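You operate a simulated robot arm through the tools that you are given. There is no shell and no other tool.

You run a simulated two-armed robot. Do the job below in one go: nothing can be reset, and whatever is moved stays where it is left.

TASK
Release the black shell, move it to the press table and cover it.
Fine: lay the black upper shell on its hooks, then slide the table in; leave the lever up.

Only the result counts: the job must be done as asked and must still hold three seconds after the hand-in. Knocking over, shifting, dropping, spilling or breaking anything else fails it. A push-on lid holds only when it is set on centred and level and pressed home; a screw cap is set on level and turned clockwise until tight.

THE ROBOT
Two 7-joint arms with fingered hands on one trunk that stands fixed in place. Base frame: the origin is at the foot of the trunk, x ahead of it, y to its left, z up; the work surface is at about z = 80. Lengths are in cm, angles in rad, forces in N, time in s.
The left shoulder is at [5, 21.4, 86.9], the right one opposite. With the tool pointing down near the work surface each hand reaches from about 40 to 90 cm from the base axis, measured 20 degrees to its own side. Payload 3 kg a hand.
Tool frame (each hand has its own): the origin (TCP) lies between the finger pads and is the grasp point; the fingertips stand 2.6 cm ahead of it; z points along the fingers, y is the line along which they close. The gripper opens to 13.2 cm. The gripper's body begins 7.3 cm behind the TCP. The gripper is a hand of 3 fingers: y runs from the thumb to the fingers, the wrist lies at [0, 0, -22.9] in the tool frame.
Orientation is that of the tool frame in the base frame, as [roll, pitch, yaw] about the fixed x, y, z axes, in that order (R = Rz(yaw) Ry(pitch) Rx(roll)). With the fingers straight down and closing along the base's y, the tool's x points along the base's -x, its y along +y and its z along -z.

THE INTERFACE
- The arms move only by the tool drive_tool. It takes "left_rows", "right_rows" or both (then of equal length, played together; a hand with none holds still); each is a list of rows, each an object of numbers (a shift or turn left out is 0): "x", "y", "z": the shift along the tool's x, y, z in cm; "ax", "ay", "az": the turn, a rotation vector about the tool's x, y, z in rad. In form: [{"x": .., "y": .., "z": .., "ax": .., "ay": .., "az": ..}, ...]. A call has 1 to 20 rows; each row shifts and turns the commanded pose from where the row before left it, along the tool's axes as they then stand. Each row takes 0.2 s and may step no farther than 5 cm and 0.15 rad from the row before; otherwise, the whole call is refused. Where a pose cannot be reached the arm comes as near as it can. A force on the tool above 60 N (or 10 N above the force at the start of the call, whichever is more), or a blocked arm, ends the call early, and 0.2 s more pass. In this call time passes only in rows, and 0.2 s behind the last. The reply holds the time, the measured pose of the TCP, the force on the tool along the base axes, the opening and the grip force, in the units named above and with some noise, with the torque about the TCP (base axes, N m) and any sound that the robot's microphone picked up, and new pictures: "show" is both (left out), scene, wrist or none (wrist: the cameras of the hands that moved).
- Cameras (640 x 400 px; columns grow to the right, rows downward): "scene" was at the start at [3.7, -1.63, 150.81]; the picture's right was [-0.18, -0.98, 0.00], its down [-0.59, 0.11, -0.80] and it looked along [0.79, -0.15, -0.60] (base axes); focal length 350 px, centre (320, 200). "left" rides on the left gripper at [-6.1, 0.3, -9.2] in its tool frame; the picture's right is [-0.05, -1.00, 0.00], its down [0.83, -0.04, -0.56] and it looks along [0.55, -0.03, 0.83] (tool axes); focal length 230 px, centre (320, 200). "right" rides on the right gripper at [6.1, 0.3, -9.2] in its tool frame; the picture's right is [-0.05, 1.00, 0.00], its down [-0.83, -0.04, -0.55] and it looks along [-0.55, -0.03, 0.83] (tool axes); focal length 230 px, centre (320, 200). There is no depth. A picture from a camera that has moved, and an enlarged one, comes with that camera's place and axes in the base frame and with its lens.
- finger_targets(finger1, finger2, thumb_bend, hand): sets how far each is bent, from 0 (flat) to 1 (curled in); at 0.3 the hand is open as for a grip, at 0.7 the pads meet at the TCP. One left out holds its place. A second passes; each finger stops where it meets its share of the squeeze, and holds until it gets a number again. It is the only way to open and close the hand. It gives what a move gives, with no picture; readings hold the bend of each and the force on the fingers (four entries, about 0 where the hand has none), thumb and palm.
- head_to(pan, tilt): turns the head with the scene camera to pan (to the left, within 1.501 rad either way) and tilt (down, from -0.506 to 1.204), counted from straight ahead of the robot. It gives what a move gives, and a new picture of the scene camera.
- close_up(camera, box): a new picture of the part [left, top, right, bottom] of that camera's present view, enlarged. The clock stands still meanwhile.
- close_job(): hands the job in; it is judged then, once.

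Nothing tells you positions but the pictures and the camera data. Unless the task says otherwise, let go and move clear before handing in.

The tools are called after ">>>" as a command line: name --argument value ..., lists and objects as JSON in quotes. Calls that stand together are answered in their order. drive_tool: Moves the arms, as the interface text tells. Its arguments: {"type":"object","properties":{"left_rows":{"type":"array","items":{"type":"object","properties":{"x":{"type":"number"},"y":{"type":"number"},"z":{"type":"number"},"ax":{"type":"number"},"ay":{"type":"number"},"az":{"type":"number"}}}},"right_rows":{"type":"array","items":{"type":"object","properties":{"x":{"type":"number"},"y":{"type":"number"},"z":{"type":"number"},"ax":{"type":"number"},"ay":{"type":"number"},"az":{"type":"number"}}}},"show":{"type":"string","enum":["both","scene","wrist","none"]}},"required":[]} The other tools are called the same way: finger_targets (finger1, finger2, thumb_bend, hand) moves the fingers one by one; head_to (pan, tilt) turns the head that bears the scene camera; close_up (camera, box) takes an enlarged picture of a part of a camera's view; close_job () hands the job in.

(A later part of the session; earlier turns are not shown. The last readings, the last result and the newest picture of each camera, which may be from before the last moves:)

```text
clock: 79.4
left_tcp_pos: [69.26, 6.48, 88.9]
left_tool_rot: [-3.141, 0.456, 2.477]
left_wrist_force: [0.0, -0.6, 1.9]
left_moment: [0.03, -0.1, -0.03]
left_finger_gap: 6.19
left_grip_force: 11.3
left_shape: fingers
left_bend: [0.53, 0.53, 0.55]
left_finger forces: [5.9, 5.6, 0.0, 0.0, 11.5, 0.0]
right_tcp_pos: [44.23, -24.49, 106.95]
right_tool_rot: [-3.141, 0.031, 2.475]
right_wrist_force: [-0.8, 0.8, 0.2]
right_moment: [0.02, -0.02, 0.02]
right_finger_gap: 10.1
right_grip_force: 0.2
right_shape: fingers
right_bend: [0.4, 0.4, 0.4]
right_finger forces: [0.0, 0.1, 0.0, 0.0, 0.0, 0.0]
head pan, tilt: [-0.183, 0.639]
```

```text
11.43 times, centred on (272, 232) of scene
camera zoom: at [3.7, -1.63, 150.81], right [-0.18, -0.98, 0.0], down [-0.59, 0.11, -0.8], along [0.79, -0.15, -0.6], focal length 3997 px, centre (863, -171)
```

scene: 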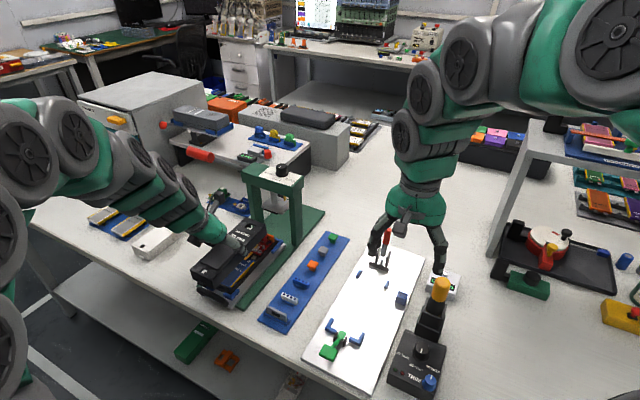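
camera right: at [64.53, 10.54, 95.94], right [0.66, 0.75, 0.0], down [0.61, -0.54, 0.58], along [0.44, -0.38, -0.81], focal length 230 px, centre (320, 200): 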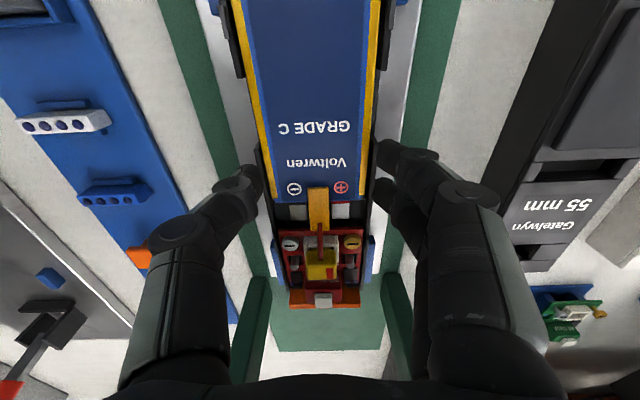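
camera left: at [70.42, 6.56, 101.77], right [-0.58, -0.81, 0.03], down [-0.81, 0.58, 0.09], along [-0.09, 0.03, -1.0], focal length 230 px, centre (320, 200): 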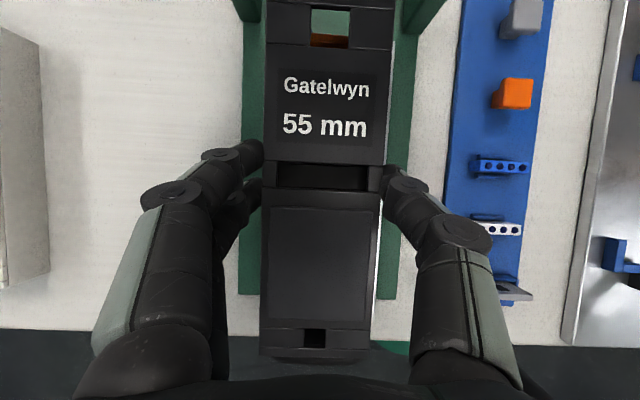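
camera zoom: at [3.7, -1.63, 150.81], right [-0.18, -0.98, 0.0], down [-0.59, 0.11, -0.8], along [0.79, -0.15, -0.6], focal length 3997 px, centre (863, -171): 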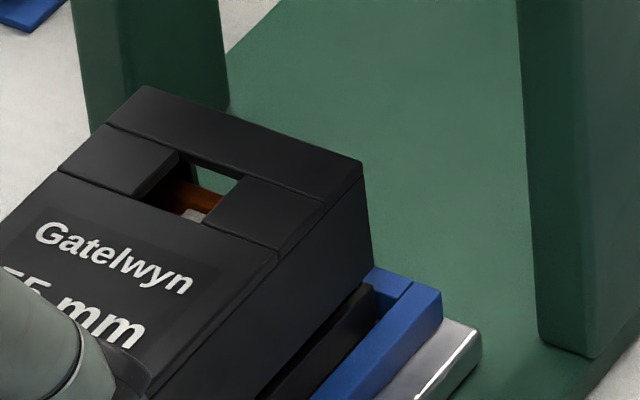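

Light contact at the front hooks (2 N); the back still has about half a centimetre to go. I'll ease down a little more so it settles level.

>>> drive_tool --left_rows '[{"x": 0.066, "z": 0.135}, {"x": 0.066, "z": 0.135}]' --show "none"

>>> close_up --camera "scene" --box '[203, 252, 253, 292]'

>>> close_up --camera "scene" --box '[250, 215, 295, 250]'

```text
clock: 80.0
left_tcp_pos: [69.28, 6.63, 88.5]
left_tool_rot: [3.141, 0.456, 2.478]
left_wrist_force: [-1.0, 1.0, 10.5]
left_moment: [0.13, -0.23, -0.01]
left_finger_gap: 6.22
left_grip_force: 12.3
left_shape: fingers
left_bend: [0.54, 0.54, 0.55]
left_finger forces: [5.9, 6.2, 0.0, 0.0, 12.2, 0.1]
right_tcp_pos: [44.25, -24.6, 106.97]
right_tool_rot: [3.141, 0.031, 2.475]
right_wrist_force: [-0.9, -0.2, 0.1]
right_moment: [-0.01, -0.02, -0.01]
right_finger_gap: 10.13
right_grip_force: 0.0
right_shape: fingers
right_bend: [0.4, 0.4, 0.4]
right_finger forces: [0.0, 0.0, 0.0, 0.1, 0.0, 0.0]
head pan, tilt: [-0.183, 0.639]
```

```text
10.00 times, centred on (228, 272) of scene
camera zoom: at [3.69, -1.63, 150.81], right [-0.18, -0.98, 0.0], down [-0.59, 0.11, -0.8], along [0.79, -0.15, -0.6], focal length 3497 px, centre (1240, -520)
```

zoom: 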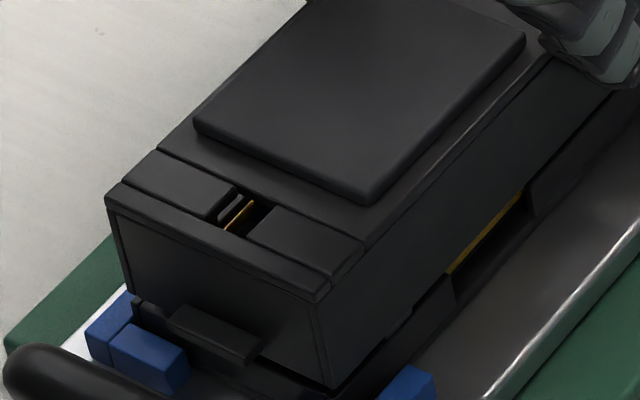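

```text
11.43 times, centred on (272, 232) of scene
camera zoom: at [3.69, -1.63, 150.81], right [-0.18, -0.98, 0.0], down [-0.59, 0.11, -0.8], along [0.79, -0.15, -0.6], focal length 3997 px, centre (863, -171)
```

zoom: 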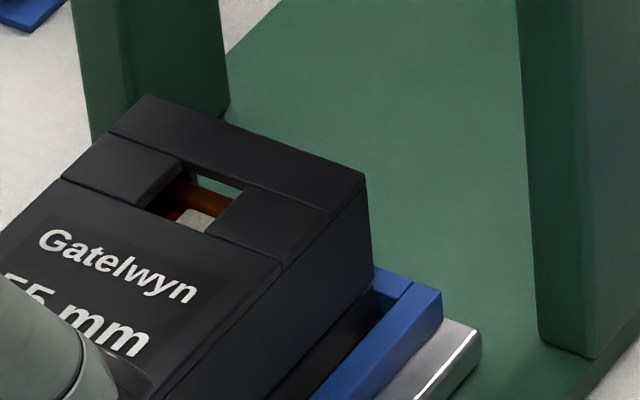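

The back has come down level as well, with about 10 N of light support. I'll release the grip and see how it lies.

>>> finger_targets --hand "left" --finger1 0.44 --finger2 0.44 --thumb_bend 0.44

>>> close_up --camera "scene" --box '[203, 252, 253, 292]'

>>> close_up --camera "scene" --box '[250, 215, 295, 250]'

>>> close_up --camera "left" --box '[220, 0, 420, 130]'

>>> close_up --camera "left" --box '[220, 230, 420, 390]'

```text
clock: 81.0
left_tcp_pos: [69.31, 6.56, 88.57]
left_tool_rot: [-3.139, 0.454, 2.477]
left_wrist_force: [-0.5, -0.2, 0.3]
left_moment: [0.0, -0.02, -0.02]
left_finger_gap: 8.73
left_grip_force: 0.1
left_shape: fingers
left_bend: [0.44, 0.44, 0.44]
left_finger forces: [0.0, 0.0, 0.0, 0.0, 0.1, 0.1]
right_tcp_pos: [44.21, -24.55, 106.83]
right_tool_rot: [-3.141, 0.03, 2.474]
right_wrist_force: [0.7, 0.3, 0.1]
right_moment: [-0.01, 0.01, 0.03]
right_finger_gap: 10.1
right_grip_force: 0.1
right_shape: fingers
right_bend: [0.4, 0.4, 0.4]
right_finger forces: [0.0, 0.1, 0.0, 0.1, 0.0, 0.0]
head pan, tilt: [-0.183, 0.639]
```

```text
10.00 times, centred on (228, 272) of scene
camera zoom: at [3.7, -1.63, 150.81], right [-0.18, -0.98, 0.0], down [-0.59, 0.11, -0.8], along [0.79, -0.15, -0.6], focal length 3497 px, centre (1240, -520)
```

zoom: 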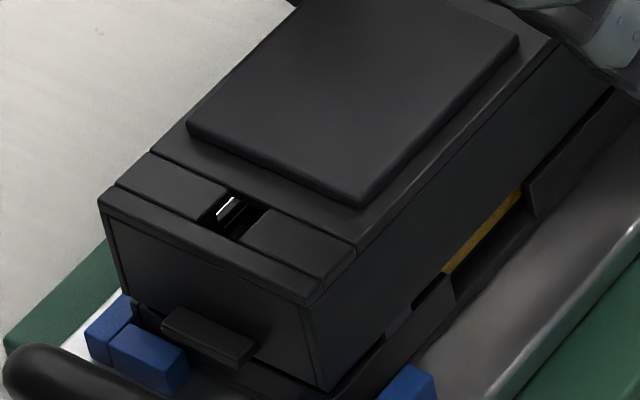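

```text
11.43 times, centred on (272, 232) of scene
camera zoom: at [3.7, -1.63, 150.81], right [-0.18, -0.98, 0.0], down [-0.59, 0.11, -0.8], along [0.79, -0.15, -0.6], focal length 3997 px, centre (863, -171)
```

zoom: 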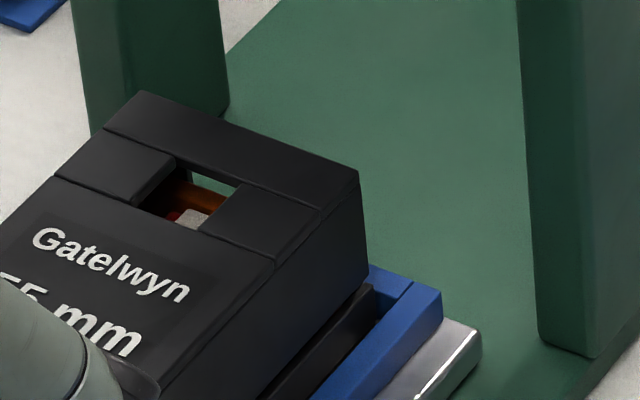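

```text
3.08 times, centred on (320, 65) of left
camera zoom: at [70.65, 5.88, 99.57], right [-0.58, -0.81, 0.02], down [-0.81, 0.58, 0.13], along [-0.12, 0.06, -0.99], focal length 708 px, centre (320, 615)
```

zoom: 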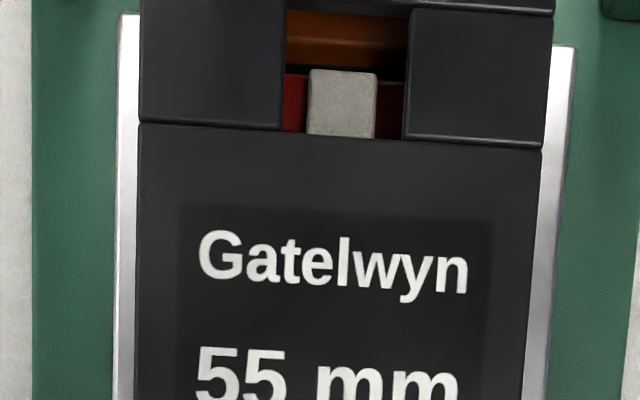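

```text
2.50 times, centred on (320, 310) of left
camera zoom: at [70.65, 5.88, 99.57], right [-0.58, -0.81, 0.02], down [-0.81, 0.58, 0.13], along [-0.12, 0.06, -0.99], focal length 575 px, centre (320, -75)
```

zoom: 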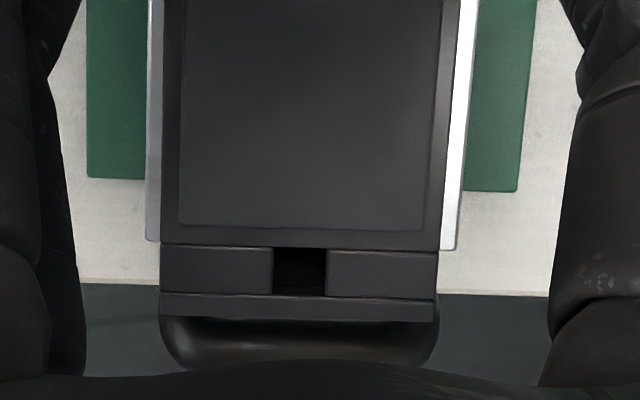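

The upper shell rests on the hooks by itself with even margins. To check it from the side, I'll bring the right camera round to a low view from the right.

>>> drive_tool --right_rows '[{"az": -0.1427, "z": 0.9}, {"az": -0.1427, "z": 0.9}, {"az": -0.1427, "z": 0.9}, {"az": -0.1427, "z": 0.9}, {"az": -0.1427, "z": 0.9}, {"az": -0.1427, "z": 0.9}, {"az": -0.1427, "z": 0.9}, {"az": -0.1427, "z": 0.9}, {"az": -0.1427, "z": 0.9}, {"az": -0.1427, "z": 0.9}, {"az": -0.1427, "z": 0.9}, {"x": -4.2, "y": -0.4, "z": 1.0}, {"x": -4.2, "y": -0.4, "z": 1.0}, {"x": -4.2, "y": -0.4, "z": 1.0}, {"x": -4.2, "y": -0.4, "z": 1.0}, {"ay": -0.15}, {"ay": -0.15}, {"ay": -0.15}, {"ay": -0.15}]' --show "both"

```text
clock: 85.0
left_tcp_pos: [69.34, 6.58, 88.51]
left_tool_rot: [-3.14, 0.454, 2.478]
left_wrist_force: [-0.5, 0.1, -0.4]
left_moment: [-0.01, 0.02, -0.02]
left_finger_gap: 8.72
left_grip_force: 0.0
left_shape: fingers
left_bend: [0.44, 0.44, 0.44]
left_finger forces: [0.0, 0.0, 0.0, 0.0, 0.0, 0.0]
right_tcp_pos: [56.16, -12.74, 93.08]
right_tool_rot: [-3.105, 0.599, -2.218]
right_wrist_force: [-1.1, -0.7, -0.4]
right_moment: [0.02, 0.03, 0.0]
right_finger_gap: 10.12
right_grip_force: 0.1
right_shape: fingers
right_bend: [0.4, 0.4, 0.4]
right_finger forces: [0.0, 0.1, 0.0, 0.0, 0.1, 0.0]
head pan, tilt: [-0.183, 0.639]
camera right: at [49.43, -20.57, 97.32], right [-0.76, 0.65, 0.0], down [0.24, 0.28, 0.93], along [0.61, 0.7, -0.37], focal length 230 px, centre (320, 200)
```

scene: 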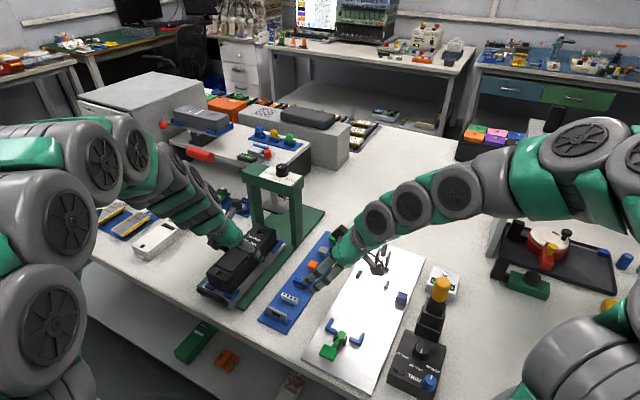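
right: 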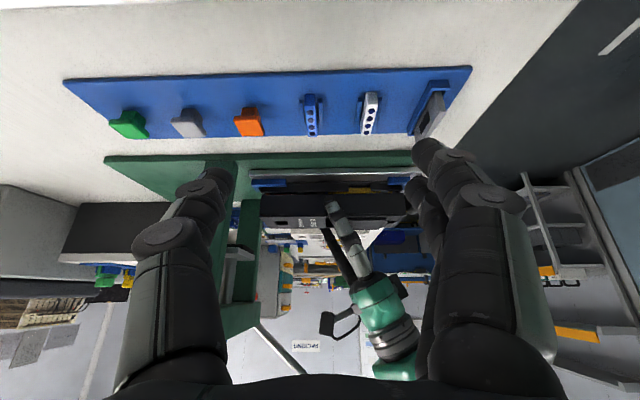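

>>> close_up --camera "right" --box '[240, 160, 420, 240]'

>>> close_up --camera "right" --box '[245, 170, 325, 235]'

>>> close_up --camera "right" --box '[335, 170, 415, 235]'

```text
3.56 times, centred on (330, 200) of right
camera zoom: at [49.43, -20.57, 97.32], right [-0.76, 0.65, 0.0], down [0.24, 0.28, 0.93], along [0.61, 0.7, -0.37], focal length 818 px, centre (284, 200)
```

zoom: 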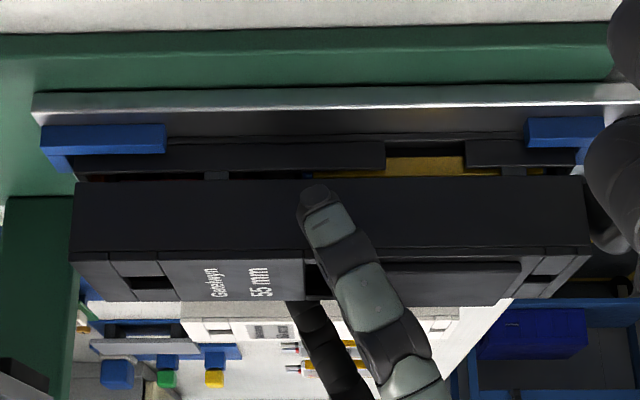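

```text
6.15 times, centred on (285, 202) of right
camera zoom: at [49.43, -20.57, 97.32], right [-0.76, 0.65, 0.0], down [0.24, 0.28, 0.93], along [0.61, 0.7, -0.37], focal length 1416 px, centre (535, 185)
```

zoom: 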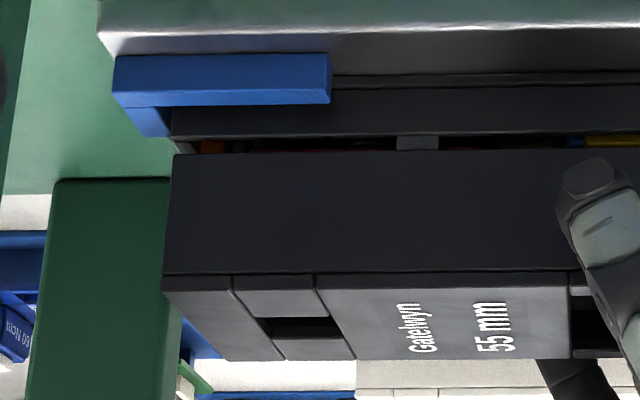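

```text
6.15 times, centred on (375, 202) of right
camera zoom: at [49.43, -20.57, 97.32], right [-0.76, 0.65, 0.0], down [0.24, 0.28, 0.93], along [0.61, 0.7, -0.37], focal length 1416 px, centre (-18, 185)
```

zoom: 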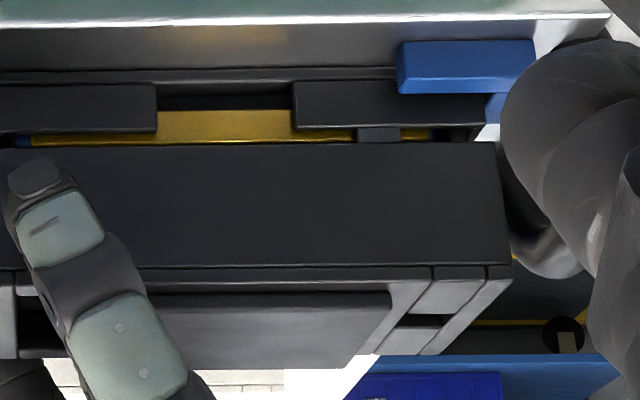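

The side view confirms it: the upper shell's bottom edge lies level on the small hook tabs, ends lined up with the lower shell. I'll now back the left hand off along its own axis.

>>> finger_targets --hand "left" --finger1 0.4 --finger2 0.4 --thumb_bend 0.4

>>> drive_tool --left_rows '[{"z": -1.5}, {"z": -2.5}, {"z": -3.5}, {"z": -3.5}]' --show "both"

>>> close_up --camera "right" --box '[240, 160, 420, 240]'

>>> close_up --camera "scene" --box '[195, 200, 315, 310]'

```text
clock: 86.0
left_tcp_pos: [69.18, 6.47, 88.52]
left_tool_rot: [-3.14, 0.453, 2.477]
left_wrist_force: [1.0, 0.4, -0.5]
left_moment: [-0.01, 0.03, 0.01]
left_finger_gap: 10.09
left_grip_force: 0.0
left_shape: fingers
left_bend: [0.4, 0.4, 0.4]
left_finger forces: [0.0, 0.0, 0.0, 0.0, 0.0, 0.0]
right_tcp_pos: [56.21, -12.83, 93.08]
right_tool_rot: [-3.105, 0.599, -2.217]
right_wrist_force: [0.3, 0.6, -0.6]
right_moment: [0.0, -0.02, -0.01]
right_finger_gap: 10.11
right_grip_force: 0.2
right_shape: fingers
right_bend: [0.4, 0.4, 0.4]
right_finger forces: [0.0, 0.0, 0.1, 0.0, 0.0, 0.0]
head pan, tilt: [-0.183, 0.639]
```

```text
clock: 87.0
left_tcp_pos: [65.47, 9.43, 98.5]
left_tool_rot: [3.141, 0.454, 2.477]
left_wrist_force: [-0.9, -0.2, 0.2]
left_moment: [0.03, -0.02, 0.01]
left_finger_gap: 10.11
left_grip_force: 0.1
left_shape: fingers
left_bend: [0.4, 0.4, 0.4]
left_finger forces: [0.1, 0.0, 0.1, 0.0, 0.0, 0.1]
right_tcp_pos: [56.09, -12.76, 93.12]
right_tool_rot: [-3.104, 0.6, -2.217]
right_wrist_force: [0.0, 0.3, -0.2]
right_moment: [0.0, 0.0, -0.01]
right_finger_gap: 10.14
right_grip_force: 0.1
right_shape: fingers
right_bend: [0.4, 0.4, 0.4]
right_finger forces: [0.0, 0.0, 0.0, 0.0, 0.0, 0.0]
head pan, tilt: [-0.183, 0.639]
camera left: at [66.83, 8.88, 109.53], right [-0.58, -0.81, 0.02], down [-0.81, 0.58, 0.13], along [-0.12, 0.06, -0.99], focal length 230 px, centre (320, 200)
```

scene: 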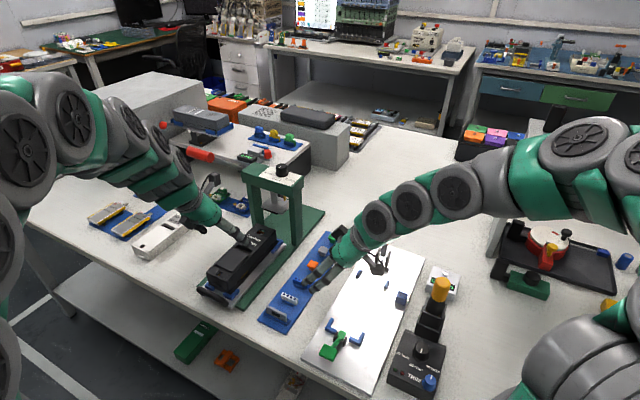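
left: 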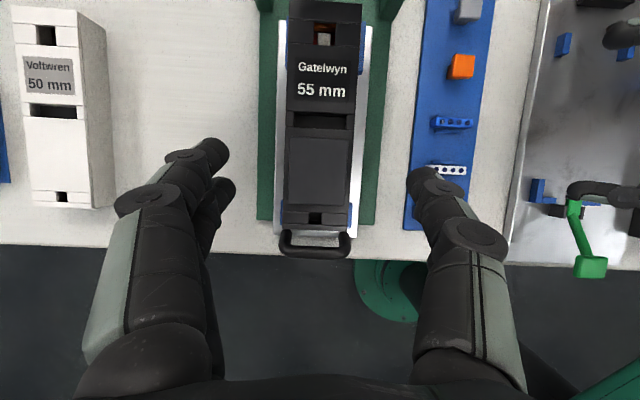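

```text
3.56 times, centred on (330, 200) of right
camera zoom: at [49.44, -20.58, 97.33], right [-0.76, 0.65, 0.0], down [0.24, 0.28, 0.93], along [0.61, 0.7, -0.37], focal length 818 px, centre (284, 200)
```

zoom: 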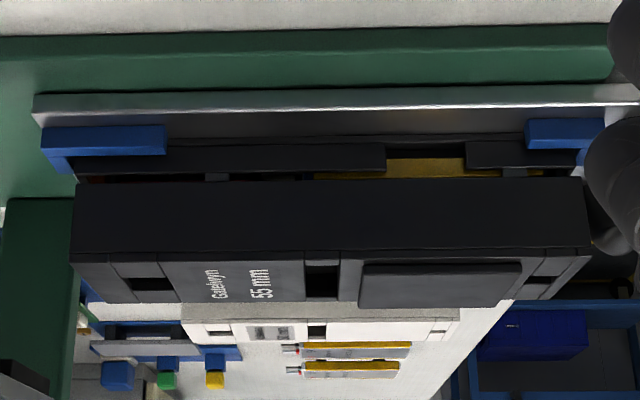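

```text
3.64 times, centred on (255, 255) of scene
camera zoom: at [3.7, -1.63, 150.81], right [-0.18, -0.98, 0.0], down [-0.59, 0.11, -0.8], along [0.79, -0.15, -0.6], focal length 1272 px, centre (556, 0)
```

zoom: 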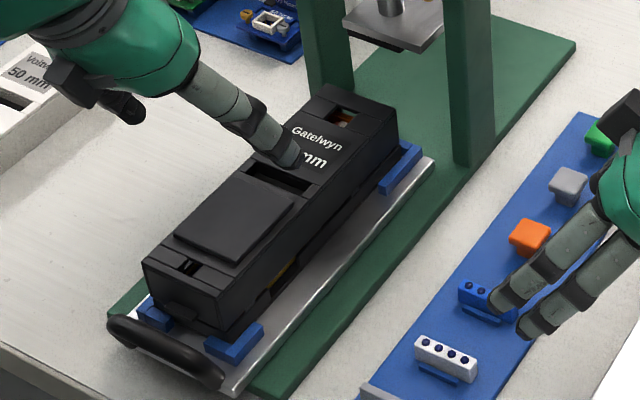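

The cover lies level on the hooks, clear of the hand. Next I'll take the left hand back behind the table's black handle and make a fist to push with.

>>> drive_tool --left_rows '[{"x": 3.5, "z": -1.71}, {"x": 3.5, "z": -1.71}, {"x": 3.5, "z": -1.71}, {"x": 3.5, "z": -1.71}]' --show "none"

>>> finger_targets --hand "left" --finger1 0.7 --finger2 0.7 --thumb_bend 0.7

>>> drive_tool --left_rows '[{"x": 1.6, "z": 3.3}, {"x": 1.6, "z": 3.3}, {"x": 1.2, "z": 2.4}]' --show "both"

>>> close_up --camera "scene" --box '[150, 230, 290, 340]'

```text
clock: 88.0
left_tcp_pos: [53.18, 19.17, 98.38]
left_tool_rot: [-3.141, 0.453, 2.477]
left_wrist_force: [-0.4, -0.8, -0.4]
left_moment: [0.02, 0.01, -0.01]
left_finger_gap: 10.13
left_grip_force: 0.0
left_shape: fingers
left_bend: [0.4, 0.4, 0.4]
left_finger forces: [0.0, 0.0, 0.0, 0.1, 0.1, 0.0]
right_tcp_pos: [56.13, -12.68, 93.1]
right_tool_rot: [-3.104, 0.598, -2.22]
right_wrist_force: [-1.0, 0.3, 0.2]
right_moment: [-0.03, -0.02, 0.02]
right_finger_gap: 10.1
right_grip_force: 0.1
right_shape: fingers
right_bend: [0.4, 0.4, 0.4]
right_finger forces: [0.0, 0.0, 0.0, 0.2, 0.0, 0.1]
head pan, tilt: [-0.183, 0.639]
```

```text
clock: 89.0
left_tcp_pos: [53.16, 19.11, 98.39]
left_tool_rot: [-3.14, 0.455, 2.476]
left_wrist_force: [0.1, 0.0, 0.7]
left_moment: [0.03, 0.01, -0.01]
left_finger_gap: 0.64
left_grip_force: 0.0
left_shape: fingers
left_bend: [0.7, 0.7, 0.7]
left_finger forces: [0.2, 0.0, 0.1, 0.0, 0.0, 0.0]
right_tcp_pos: [56.15, -12.72, 93.19]
right_tool_rot: [-3.105, 0.598, -2.219]
right_wrist_force: [0.7, -0.2, 0.0]
right_moment: [0.02, 0.0, 0.06]
right_finger_gap: 10.11
right_grip_force: 0.2
right_shape: fingers
right_bend: [0.4, 0.4, 0.4]
right_finger forces: [0.0, 0.1, 0.0, 0.1, 0.0, 0.0]
head pan, tilt: [-0.183, 0.639]
```

```text
clock: 89.8
left_tcp_pos: [53.19, 19.11, 88.38]
left_tool_rot: [-3.14, 0.454, 2.477]
left_wrist_force: [0.1, 0.5, -0.9]
left_moment: [-0.01, 0.02, 0.03]
left_finger_gap: 0.62
left_grip_force: 0.1
left_shape: fingers
left_bend: [0.7, 0.7, 0.7]
left_finger forces: [0.0, 0.0, 0.1, 0.1, 0.0, 0.0]
right_tcp_pos: [56.1, -12.75, 93.11]
right_tool_rot: [-3.107, 0.6, -2.217]
right_wrist_force: [-0.5, -0.3, -0.1]
right_moment: [0.04, 0.01, 0.03]
right_finger_gap: 10.12
right_grip_force: 0.1
right_shape: fingers
right_bend: [0.4, 0.4, 0.4]
right_finger forces: [0.1, 0.0, 0.0, 0.0, 0.0, 0.0]
head pan, tilt: [-0.183, 0.639]
camera left: at [54.65, 18.46, 99.48], right [-0.58, -0.81, 0.02], down [-0.81, 0.58, 0.13], along [-0.12, 0.06, -0.99], focal length 230 px, centre (320, 200)
```

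scene: 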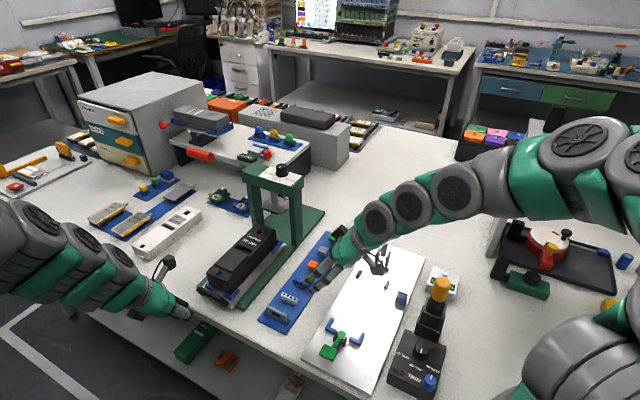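
left: 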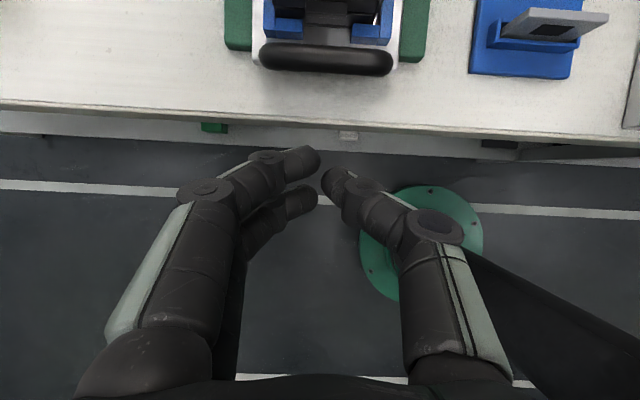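

```text
3.64 times, centred on (220, 285) of scene
camera zoom: at [3.71, -1.63, 150.81], right [-0.18, -0.98, 0.0], down [-0.59, 0.11, -0.8], along [0.79, -0.15, -0.6], focal length 1272 px, centre (684, -109)
```

zoom: 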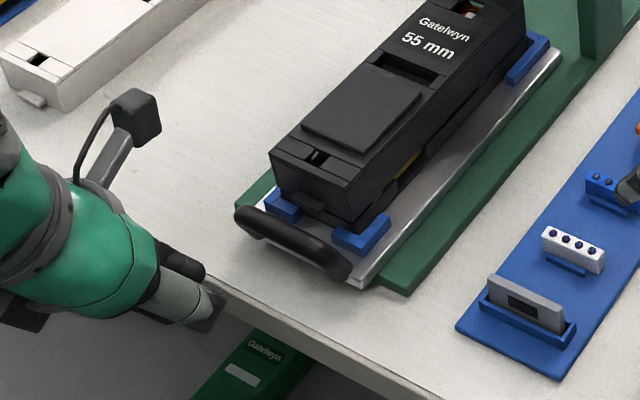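

The fist is in line with the handle's middle (W = 47.9), with the bar's near face at about L = 37. I'll lower a bit to bar height and move forward until it touches.

>>> drive_tool --left_rows '[{"x": 0.57, "z": 1.17}, {"x": -1.35, "z": 0.658}, {"x": -1.35, "z": 0.658}, {"x": -0.63, "z": 0.307}]' --show "wrist"

>>> close_up --camera "scene" --box '[170, 240, 280, 330]'

>>> close_up --camera "right" --box '[340, 140, 500, 260]'

```text
clock: 90.8
left_tcp_pos: [56.25, 16.92, 87.17]
left_tool_rot: [3.141, 0.453, 2.477]
left_wrist_force: [-0.5, 0.1, 0.5]
left_moment: [0.0, 0.01, 0.02]
left_finger_gap: 0.6
left_grip_force: 0.0
left_shape: fingers
left_bend: [0.7, 0.7, 0.7]
left_finger forces: [0.1, 0.1, 0.1, 0.0, 0.0, 0.0]
right_tcp_pos: [56.17, -12.75, 93.14]
right_tool_rot: [-3.106, 0.599, -2.219]
right_wrist_force: [-0.5, 0.1, 0.3]
right_moment: [-0.01, 0.03, -0.01]
right_finger_gap: 10.12
right_grip_force: 0.0
right_shape: fingers
right_bend: [0.4, 0.4, 0.4]
right_finger forces: [0.1, 0.1, 0.0, 0.1, 0.0, 0.1]
head pan, tilt: [-0.183, 0.639]
camera left: at [57.58, 16.18, 98.23], right [-0.58, -0.81, 0.02], down [-0.81, 0.58, 0.13], along [-0.12, 0.06, -0.99], focal length 230 px, centre (320, 200)
```

left: 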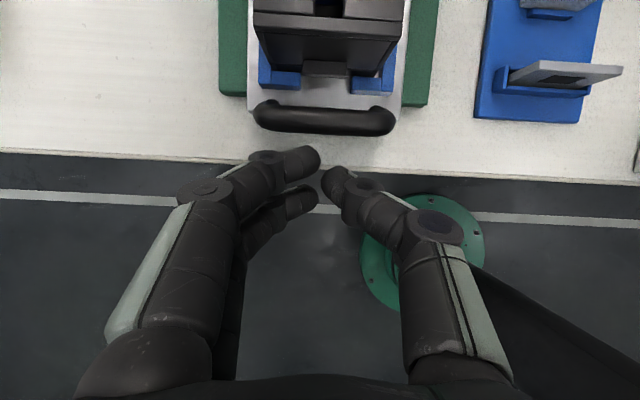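

```text
4.44 times, centred on (225, 285) of scene
camera zoom: at [3.7, -1.63, 150.81], right [-0.18, -0.98, 0.0], down [-0.59, 0.11, -0.8], along [0.79, -0.15, -0.6], focal length 1554 px, centre (742, -178)
```

zoom: 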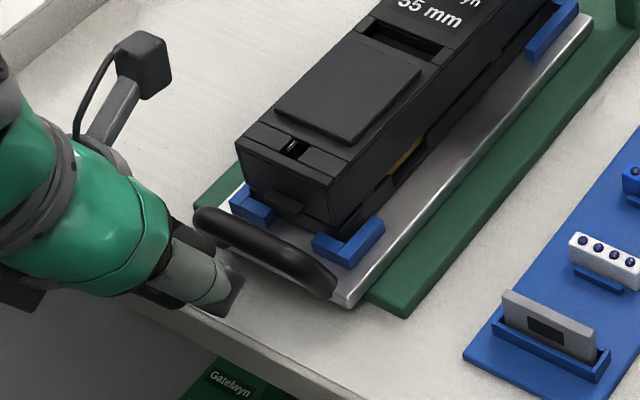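

```text
3.33 times, centred on (420, 200) of right
camera zoom: at [49.44, -20.57, 97.33], right [-0.76, 0.65, 0.0], down [0.24, 0.28, 0.93], along [0.61, 0.7, -0.37], focal length 767 px, centre (-13, 200)
```

zoom: 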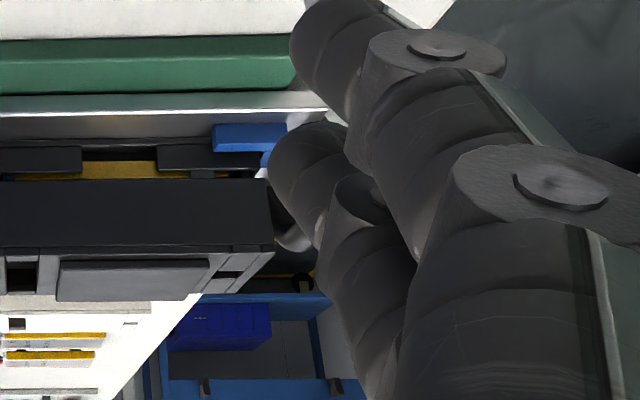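

About 1.5 cm to go to the bar. I'll move forward in half-centimetre steps.

>>> drive_tool --left_rows '[{"x": -0.4495, "z": 0.2193}, {"x": -0.4495, "z": 0.2193}, {"x": -0.36, "z": 0.175}, {"x": -0.36, "z": 0.175}, {"x": -0.36, "z": 0.175}]' --show "wrist"

>>> close_up --camera "scene" --box '[170, 220, 310, 330]'

```text
clock: 92.0
left_tcp_pos: [57.78, 15.55, 87.13]
left_tool_rot: [-3.14, 0.454, 2.476]
left_wrist_force: [-0.5, 0.2, 0.8]
left_moment: [-0.02, 0.01, -0.02]
left_finger_gap: 0.54
left_grip_force: 0.0
left_shape: fingers
left_bend: [0.7, 0.7, 0.7]
left_finger forces: [0.8, 0.1, 0.1, 0.0, 0.0, 0.0]
right_tcp_pos: [56.17, -12.68, 93.05]
right_tool_rot: [-3.106, 0.6, -2.218]
right_wrist_force: [0.1, -0.2, -0.5]
right_moment: [-0.01, -0.01, 0.01]
right_finger_gap: 10.11
right_grip_force: 0.1
right_shape: fingers
right_bend: [0.4, 0.4, 0.4]
right_finger forces: [0.0, 0.0, 0.0, 0.0, 0.0, 0.0]
head pan, tilt: [-0.183, 0.639]
camera left: at [59.24, 14.85, 98.09], right [-0.58, -0.81, 0.02], down [-0.81, 0.58, 0.14], along [-0.12, 0.06, -0.99], focal length 230 px, centre (320, 200)
```

left: 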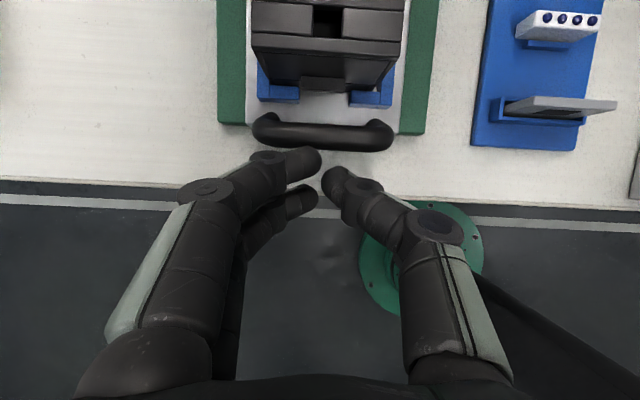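

```text
3.64 times, centred on (240, 275) of scene
camera zoom: at [3.7, -1.63, 150.81], right [-0.18, -0.98, 0.0], down [-0.59, 0.11, -0.8], along [0.79, -0.15, -0.6], focal length 1272 px, centre (611, -73)
```

zoom: 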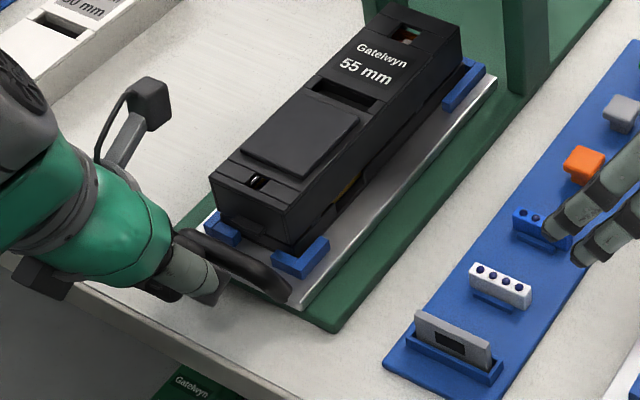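

Contact is just starting at the bar. I'll push slowly, 0.6 cm per step, and watch that the cover stays put.

>>> drive_tool --left_rows '[{"x": -0.36, "z": 0.175}, {"x": -0.45, "z": 0.219}, {"x": -0.54, "z": 0.263}, {"x": -0.54, "z": 0.263}, {"x": -0.54, "z": 0.263}, {"x": -0.54, "z": 0.263}, {"x": -0.54, "z": 0.263}, {"x": -0.45, "z": 0.219}]' --show "wrist"

>>> close_up --camera "scene" --box '[170, 200, 310, 310]'

>>> close_up --camera "right" --box '[220, 150, 440, 250]'

```text
clock: 93.8
left_tcp_pos: [61.38, 12.78, 87.07]
left_tool_rot: [-3.138, 0.453, 2.48]
left_wrist_force: [-0.9, 0.7, 0.9]
left_moment: [-0.02, -0.01, 0.02]
left_finger_gap: 0.51
left_grip_force: 1.0
left_shape: fingers
left_bend: [0.7, 0.7, 0.7]
left_finger forces: [1.0, 0.1, 0.0, 0.1, 0.0, 0.0]
right_tcp_pos: [56.05, -12.72, 93.14]
right_tool_rot: [-3.105, 0.598, -2.219]
right_wrist_force: [-0.2, 0.1, 0.3]
right_moment: [0.0, -0.03, 0.0]
right_finger_gap: 10.13
right_grip_force: 0.1
right_shape: fingers
right_bend: [0.4, 0.4, 0.4]
right_finger forces: [0.0, 0.0, 0.0, 0.0, 0.0, 0.1]
head pan, tilt: [-0.183, 0.639]
camera left: at [62.77, 12.11, 98.13], right [-0.58, -0.81, 0.02], down [-0.81, 0.58, 0.13], along [-0.12, 0.06, -0.99], focal length 230 px, centre (320, 200)
```

left: 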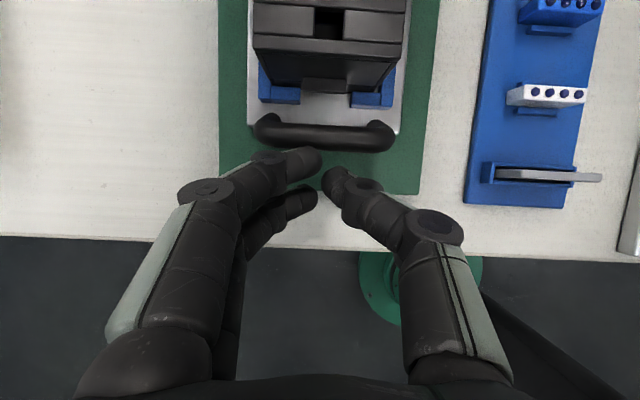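

```text
3.64 times, centred on (240, 255) of scene
camera zoom: at [3.7, -1.63, 150.81], right [-0.18, -0.98, 0.0], down [-0.59, 0.11, -0.8], along [0.79, -0.15, -0.6], focal length 1272 px, centre (611, 0)
```

zoom: 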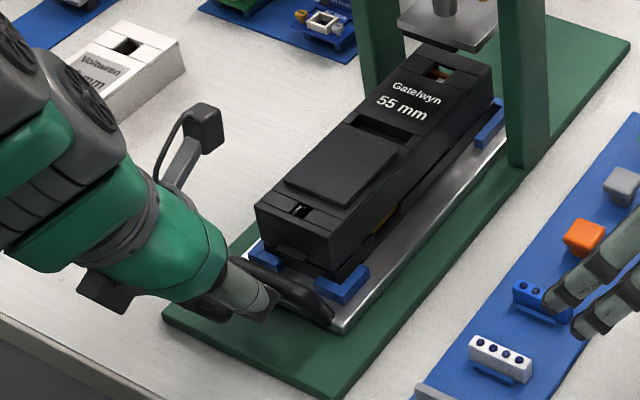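

```text
2.91 times, centred on (330, 200) of right
camera zoom: at [49.44, -20.58, 97.33], right [-0.76, 0.65, 0.0], down [0.24, 0.28, 0.93], along [0.61, 0.7, -0.37], focal length 669 px, centre (291, 200)
```

zoom: 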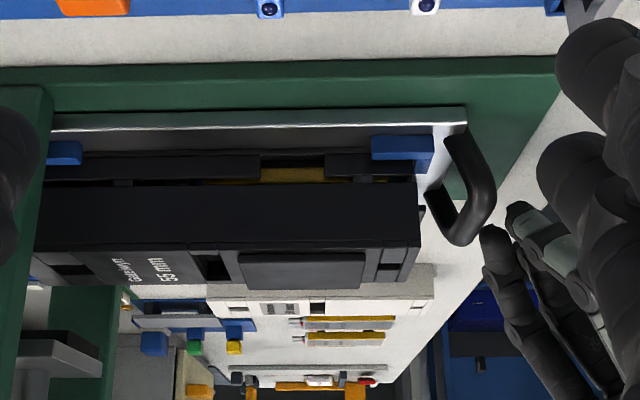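

The table slides easily (under 1 N) with the cover sitting still. I'll keep pushing.

>>> drive_tool --left_rows '[{"x": -0.45, "z": 0.219}, {"x": -0.54, "z": 0.263}, {"x": -0.54, "z": 0.263}, {"x": -0.54, "z": 0.263}, {"x": -0.54, "z": 0.263}, {"x": -0.54, "z": 0.263}, {"x": -0.54, "z": 0.263}, {"x": -0.45, "z": 0.219}]' --show "wrist"

>>> close_up --camera "scene" --box '[180, 180, 320, 290]'

>>> close_up --camera "right" --box '[200, 150, 420, 300]'

```text
clock: 95.6
left_tcp_pos: [64.96, 9.92, 87.26]
left_tool_rot: [3.141, 0.456, 2.477]
left_wrist_force: [0.3, 0.2, 0.2]
left_moment: [-0.01, 0.0, 0.03]
left_finger_gap: 0.5
left_grip_force: 0.5
left_shape: fingers
left_bend: [0.7, 0.7, 0.7]
left_finger forces: [1.1, 0.1, 0.1, 0.1, 0.1, 0.1]
right_tcp_pos: [56.03, -12.6, 92.98]
right_tool_rot: [-3.107, 0.596, -2.218]
right_wrist_force: [0.4, 0.1, 0.1]
right_moment: [0.02, 0.01, -0.01]
right_finger_gap: 10.11
right_grip_force: 0.0
right_shape: fingers
right_bend: [0.4, 0.4, 0.4]
right_finger forces: [0.0, 0.0, 0.0, 0.0, 0.0, 0.0]
head pan, tilt: [-0.183, 0.639]
camera left: at [66.36, 9.28, 98.21], right [-0.58, -0.81, 0.02], down [-0.81, 0.58, 0.13], along [-0.12, 0.06, -0.99], focal length 230 px, centre (320, 200)
```

left: 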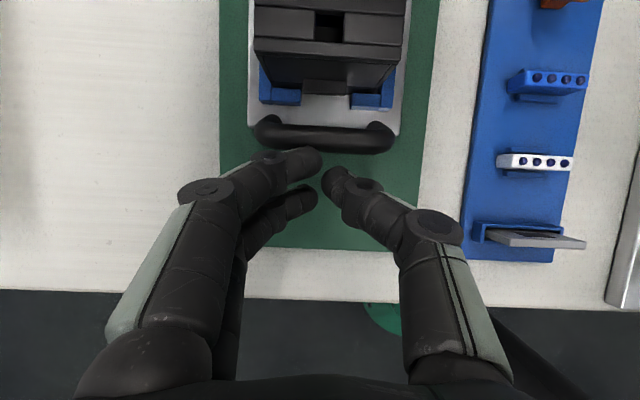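

```text
3.64 times, centred on (250, 235) of scene
camera zoom: at [3.7, -1.63, 150.81], right [-0.18, -0.98, 0.0], down [-0.59, 0.11, -0.8], along [0.79, -0.15, -0.6], focal length 1272 px, centre (574, 73)
```

zoom: 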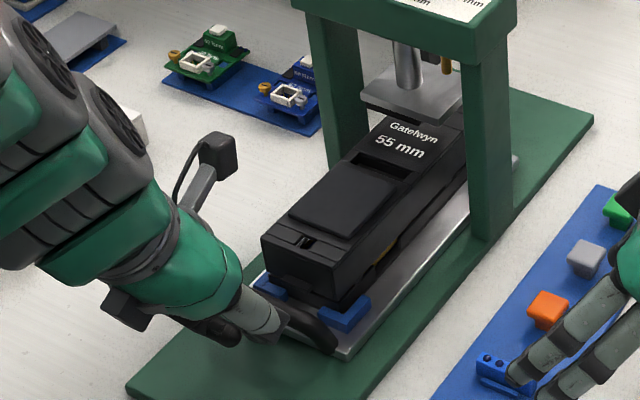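

```text
2.67 times, centred on (310, 225) of right
camera zoom: at [49.44, -20.57, 97.33], right [-0.76, 0.65, 0.0], down [0.24, 0.28, 0.93], along [0.61, 0.7, -0.37], focal length 614 px, centre (347, 133)
```

zoom: 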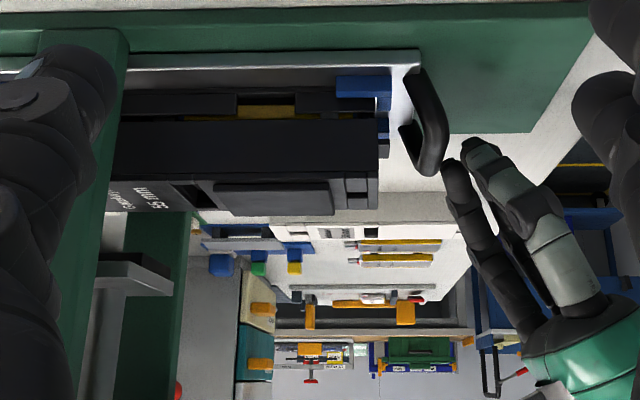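

Still smooth, with the shells moving in under the press foot with clearance. I'll continue.

>>> drive_tool --left_rows '[{"x": -0.45, "z": 0.219}, {"x": -0.45, "z": 0.219}, {"x": -0.45, "z": 0.219}, {"x": -0.45, "z": 0.219}, {"x": -0.45, "z": 0.219}, {"x": -0.45, "z": 0.219}, {"x": -0.45, "z": 0.219}, {"x": -0.45, "z": 0.219}]' --show "wrist"

>>> close_up --camera "scene" --box '[190, 160, 330, 280]'

>>> close_up --camera "right" --box '[150, 130, 400, 330]'

```text
clock: 97.4
left_tcp_pos: [68.22, 7.49, 87.11]
left_tool_rot: [-3.14, 0.453, 2.476]
left_wrist_force: [-0.6, -0.3, 1.3]
left_moment: [0.01, -0.01, 0.03]
left_finger_gap: 0.48
left_grip_force: 0.5
left_shape: fingers
left_bend: [0.7, 0.7, 0.7]
left_finger forces: [0.7, 0.1, 0.0, 0.0, 0.0, 0.0]
right_tcp_pos: [56.16, -12.76, 93.14]
right_tool_rot: [-3.103, 0.599, -2.218]
right_wrist_force: [-0.4, 0.1, 0.3]
right_moment: [0.01, -0.01, 0.01]
right_finger_gap: 10.11
right_grip_force: 0.0
right_shape: fingers
right_bend: [0.4, 0.4, 0.4]
right_finger forces: [0.0, 0.1, 0.0, 0.0, 0.0, 0.0]
head pan, tilt: [-0.183, 0.639]
camera left: at [69.56, 6.8, 98.18], right [-0.58, -0.81, 0.02], down [-0.81, 0.58, 0.13], along [-0.12, 0.06, -0.99], focal length 230 px, centre (320, 200)
```

left: 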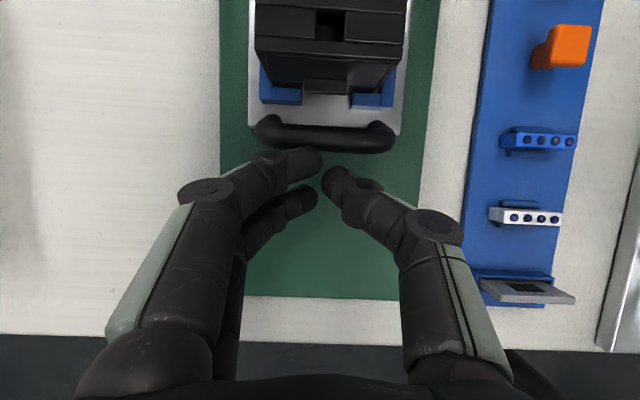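

```text
3.33 times, centred on (260, 220) of scene
camera zoom: at [3.7, -1.63, 150.81], right [-0.18, -0.98, 0.0], down [-0.59, 0.11, -0.8], along [0.79, -0.15, -0.6], focal length 1166 px, centre (520, 133)
```

zoom: 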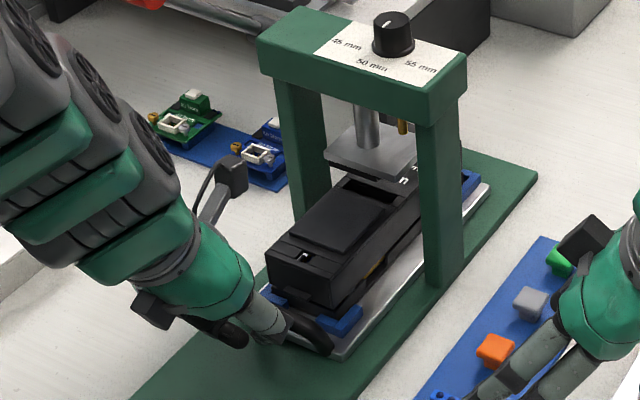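

```text
2.00 times, centred on (275, 230) of right
camera zoom: at [49.44, -20.58, 97.33], right [-0.76, 0.65, 0.0], down [0.24, 0.28, 0.93], along [0.61, 0.7, -0.37], focal length 460 px, centre (410, 140)
```

zoom: 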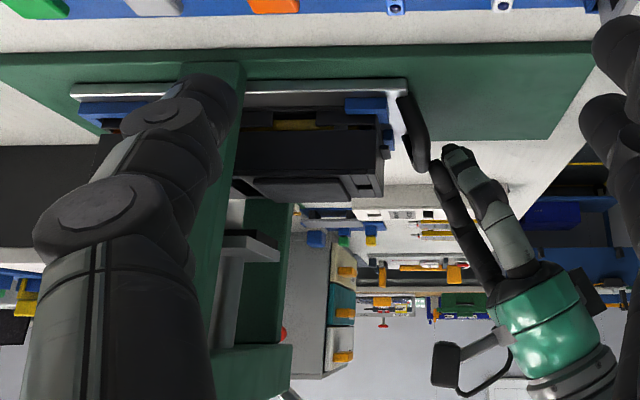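

The shells' centre is now within about a centimetre of the press foot's centre. I'll continue in small steps to find the end stop.

>>> drive_tool --left_rows '[{"x": -0.27, "z": 0.132}, {"x": -0.27, "z": 0.132}, {"x": -0.27, "z": 0.132}, {"x": -0.27, "z": 0.132}]' --show "wrist"

>>> close_up --camera "scene" --box '[220, 170, 320, 260]'

```text
clock: 98.4
left_tcp_pos: [69.06, 6.86, 87.12]
left_tool_rot: [-3.141, 0.453, 2.476]
left_wrist_force: [0.1, 0.6, 1.6]
left_moment: [0.04, 0.02, -0.01]
left_finger_gap: 0.49
left_grip_force: 0.7
left_shape: fingers
left_bend: [0.7, 0.7, 0.7]
left_finger forces: [2.1, 0.0, 0.0, 0.0, 0.0, 0.1]
right_tcp_pos: [56.11, -12.69, 93.1]
right_tool_rot: [-3.105, 0.599, -2.218]
right_wrist_force: [0.6, -0.6, -0.2]
right_moment: [0.0, 0.0, 0.01]
right_finger_gap: 10.13
right_grip_force: 0.1
right_shape: fingers
right_bend: [0.4, 0.4, 0.4]
right_finger forces: [0.0, 0.0, 0.0, 0.1, 0.0, 0.1]
head pan, tilt: [-0.183, 0.639]
camera left: at [70.46, 6.12, 98.2], right [-0.58, -0.81, 0.02], down [-0.81, 0.58, 0.13], along [-0.12, 0.06, -0.99], focal length 230 px, centre (320, 200)
```

left: 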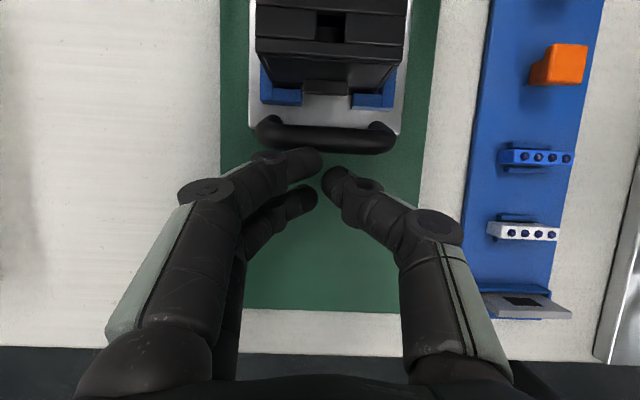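

```text
4.44 times, centred on (270, 215) of scene
camera zoom: at [3.7, -1.63, 150.81], right [-0.18, -0.98, 0.0], down [-0.59, 0.11, -0.8], along [0.79, -0.15, -0.6], focal length 1554 px, centre (542, 133)
```

zoom: 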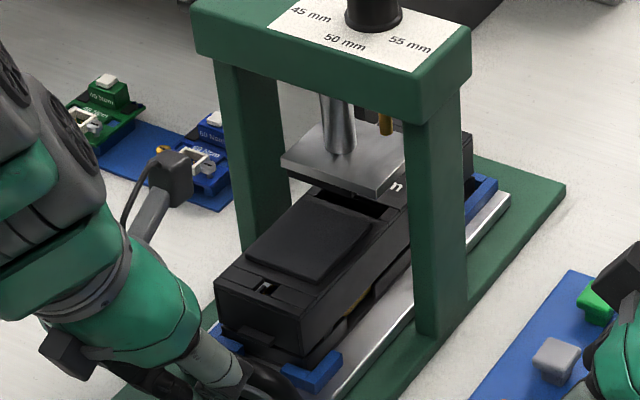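

No stop yet. I'll go on in small steps.

>>> drive_tool --left_rows '[{"x": -0.27, "z": 0.132}, {"x": -0.27, "z": 0.132}, {"x": -0.27, "z": 0.132}]' --show "none"

>>> close_up --camera "scene" --box '[220, 170, 320, 260]'

>>> close_up --camera "right" --box '[150, 130, 400, 330]'

```text
clock: 99.2
left_tcp_pos: [69.81, 6.06, 87.1]
left_tool_rot: [-3.139, 0.453, 2.478]
left_wrist_force: [0.1, 1.1, 0.9]
left_moment: [-0.03, 0.0, 0.02]
left_finger_gap: 0.52
left_grip_force: 1.3
left_shape: fingers
left_bend: [0.7, 0.7, 0.7]
left_finger forces: [1.6, 0.1, 0.0, 0.1, 0.0, 0.0]
right_tcp_pos: [56.16, -12.76, 93.38]
right_tool_rot: [-3.104, 0.598, -2.22]
right_wrist_force: [-0.1, 0.6, -0.2]
right_moment: [-0.01, 0.05, 0.02]
right_finger_gap: 10.1
right_grip_force: 0.1
right_shape: fingers
right_bend: [0.4, 0.4, 0.4]
right_finger forces: [0.0, 0.0, 0.0, 0.0, 0.0, 0.1]
head pan, tilt: [-0.183, 0.639]
```

```text
4.44 times, centred on (270, 215) of scene
camera zoom: at [3.7, -1.63, 150.81], right [-0.18, -0.98, 0.0], down [-0.59, 0.11, -0.8], along [0.79, -0.15, -0.6], focal length 1554 px, centre (542, 133)
```

zoom: 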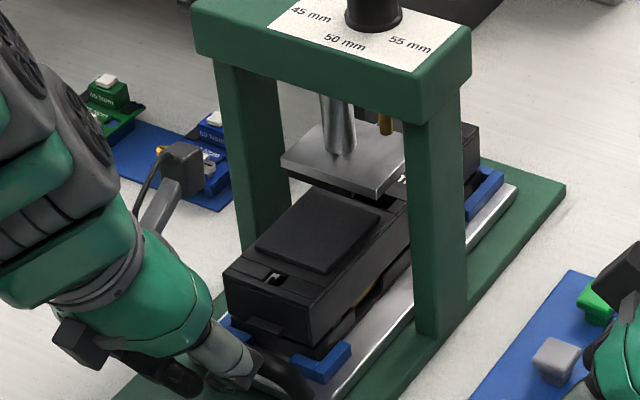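

```text
2.00 times, centred on (275, 230) of right
camera zoom: at [49.44, -20.57, 97.33], right [-0.76, 0.65, 0.0], down [0.24, 0.28, 0.93], along [0.61, 0.7, -0.37], focal length 460 px, centre (410, 140)
```

zoom: 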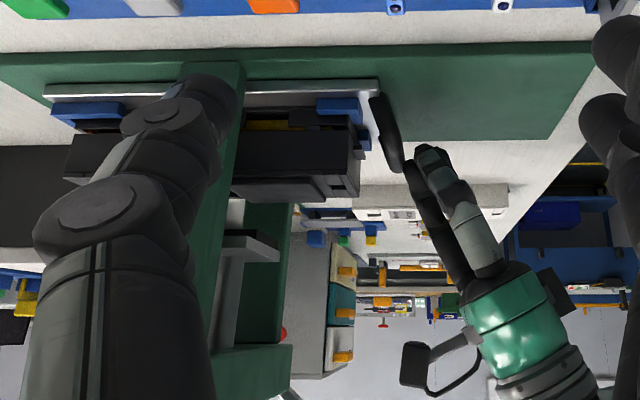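

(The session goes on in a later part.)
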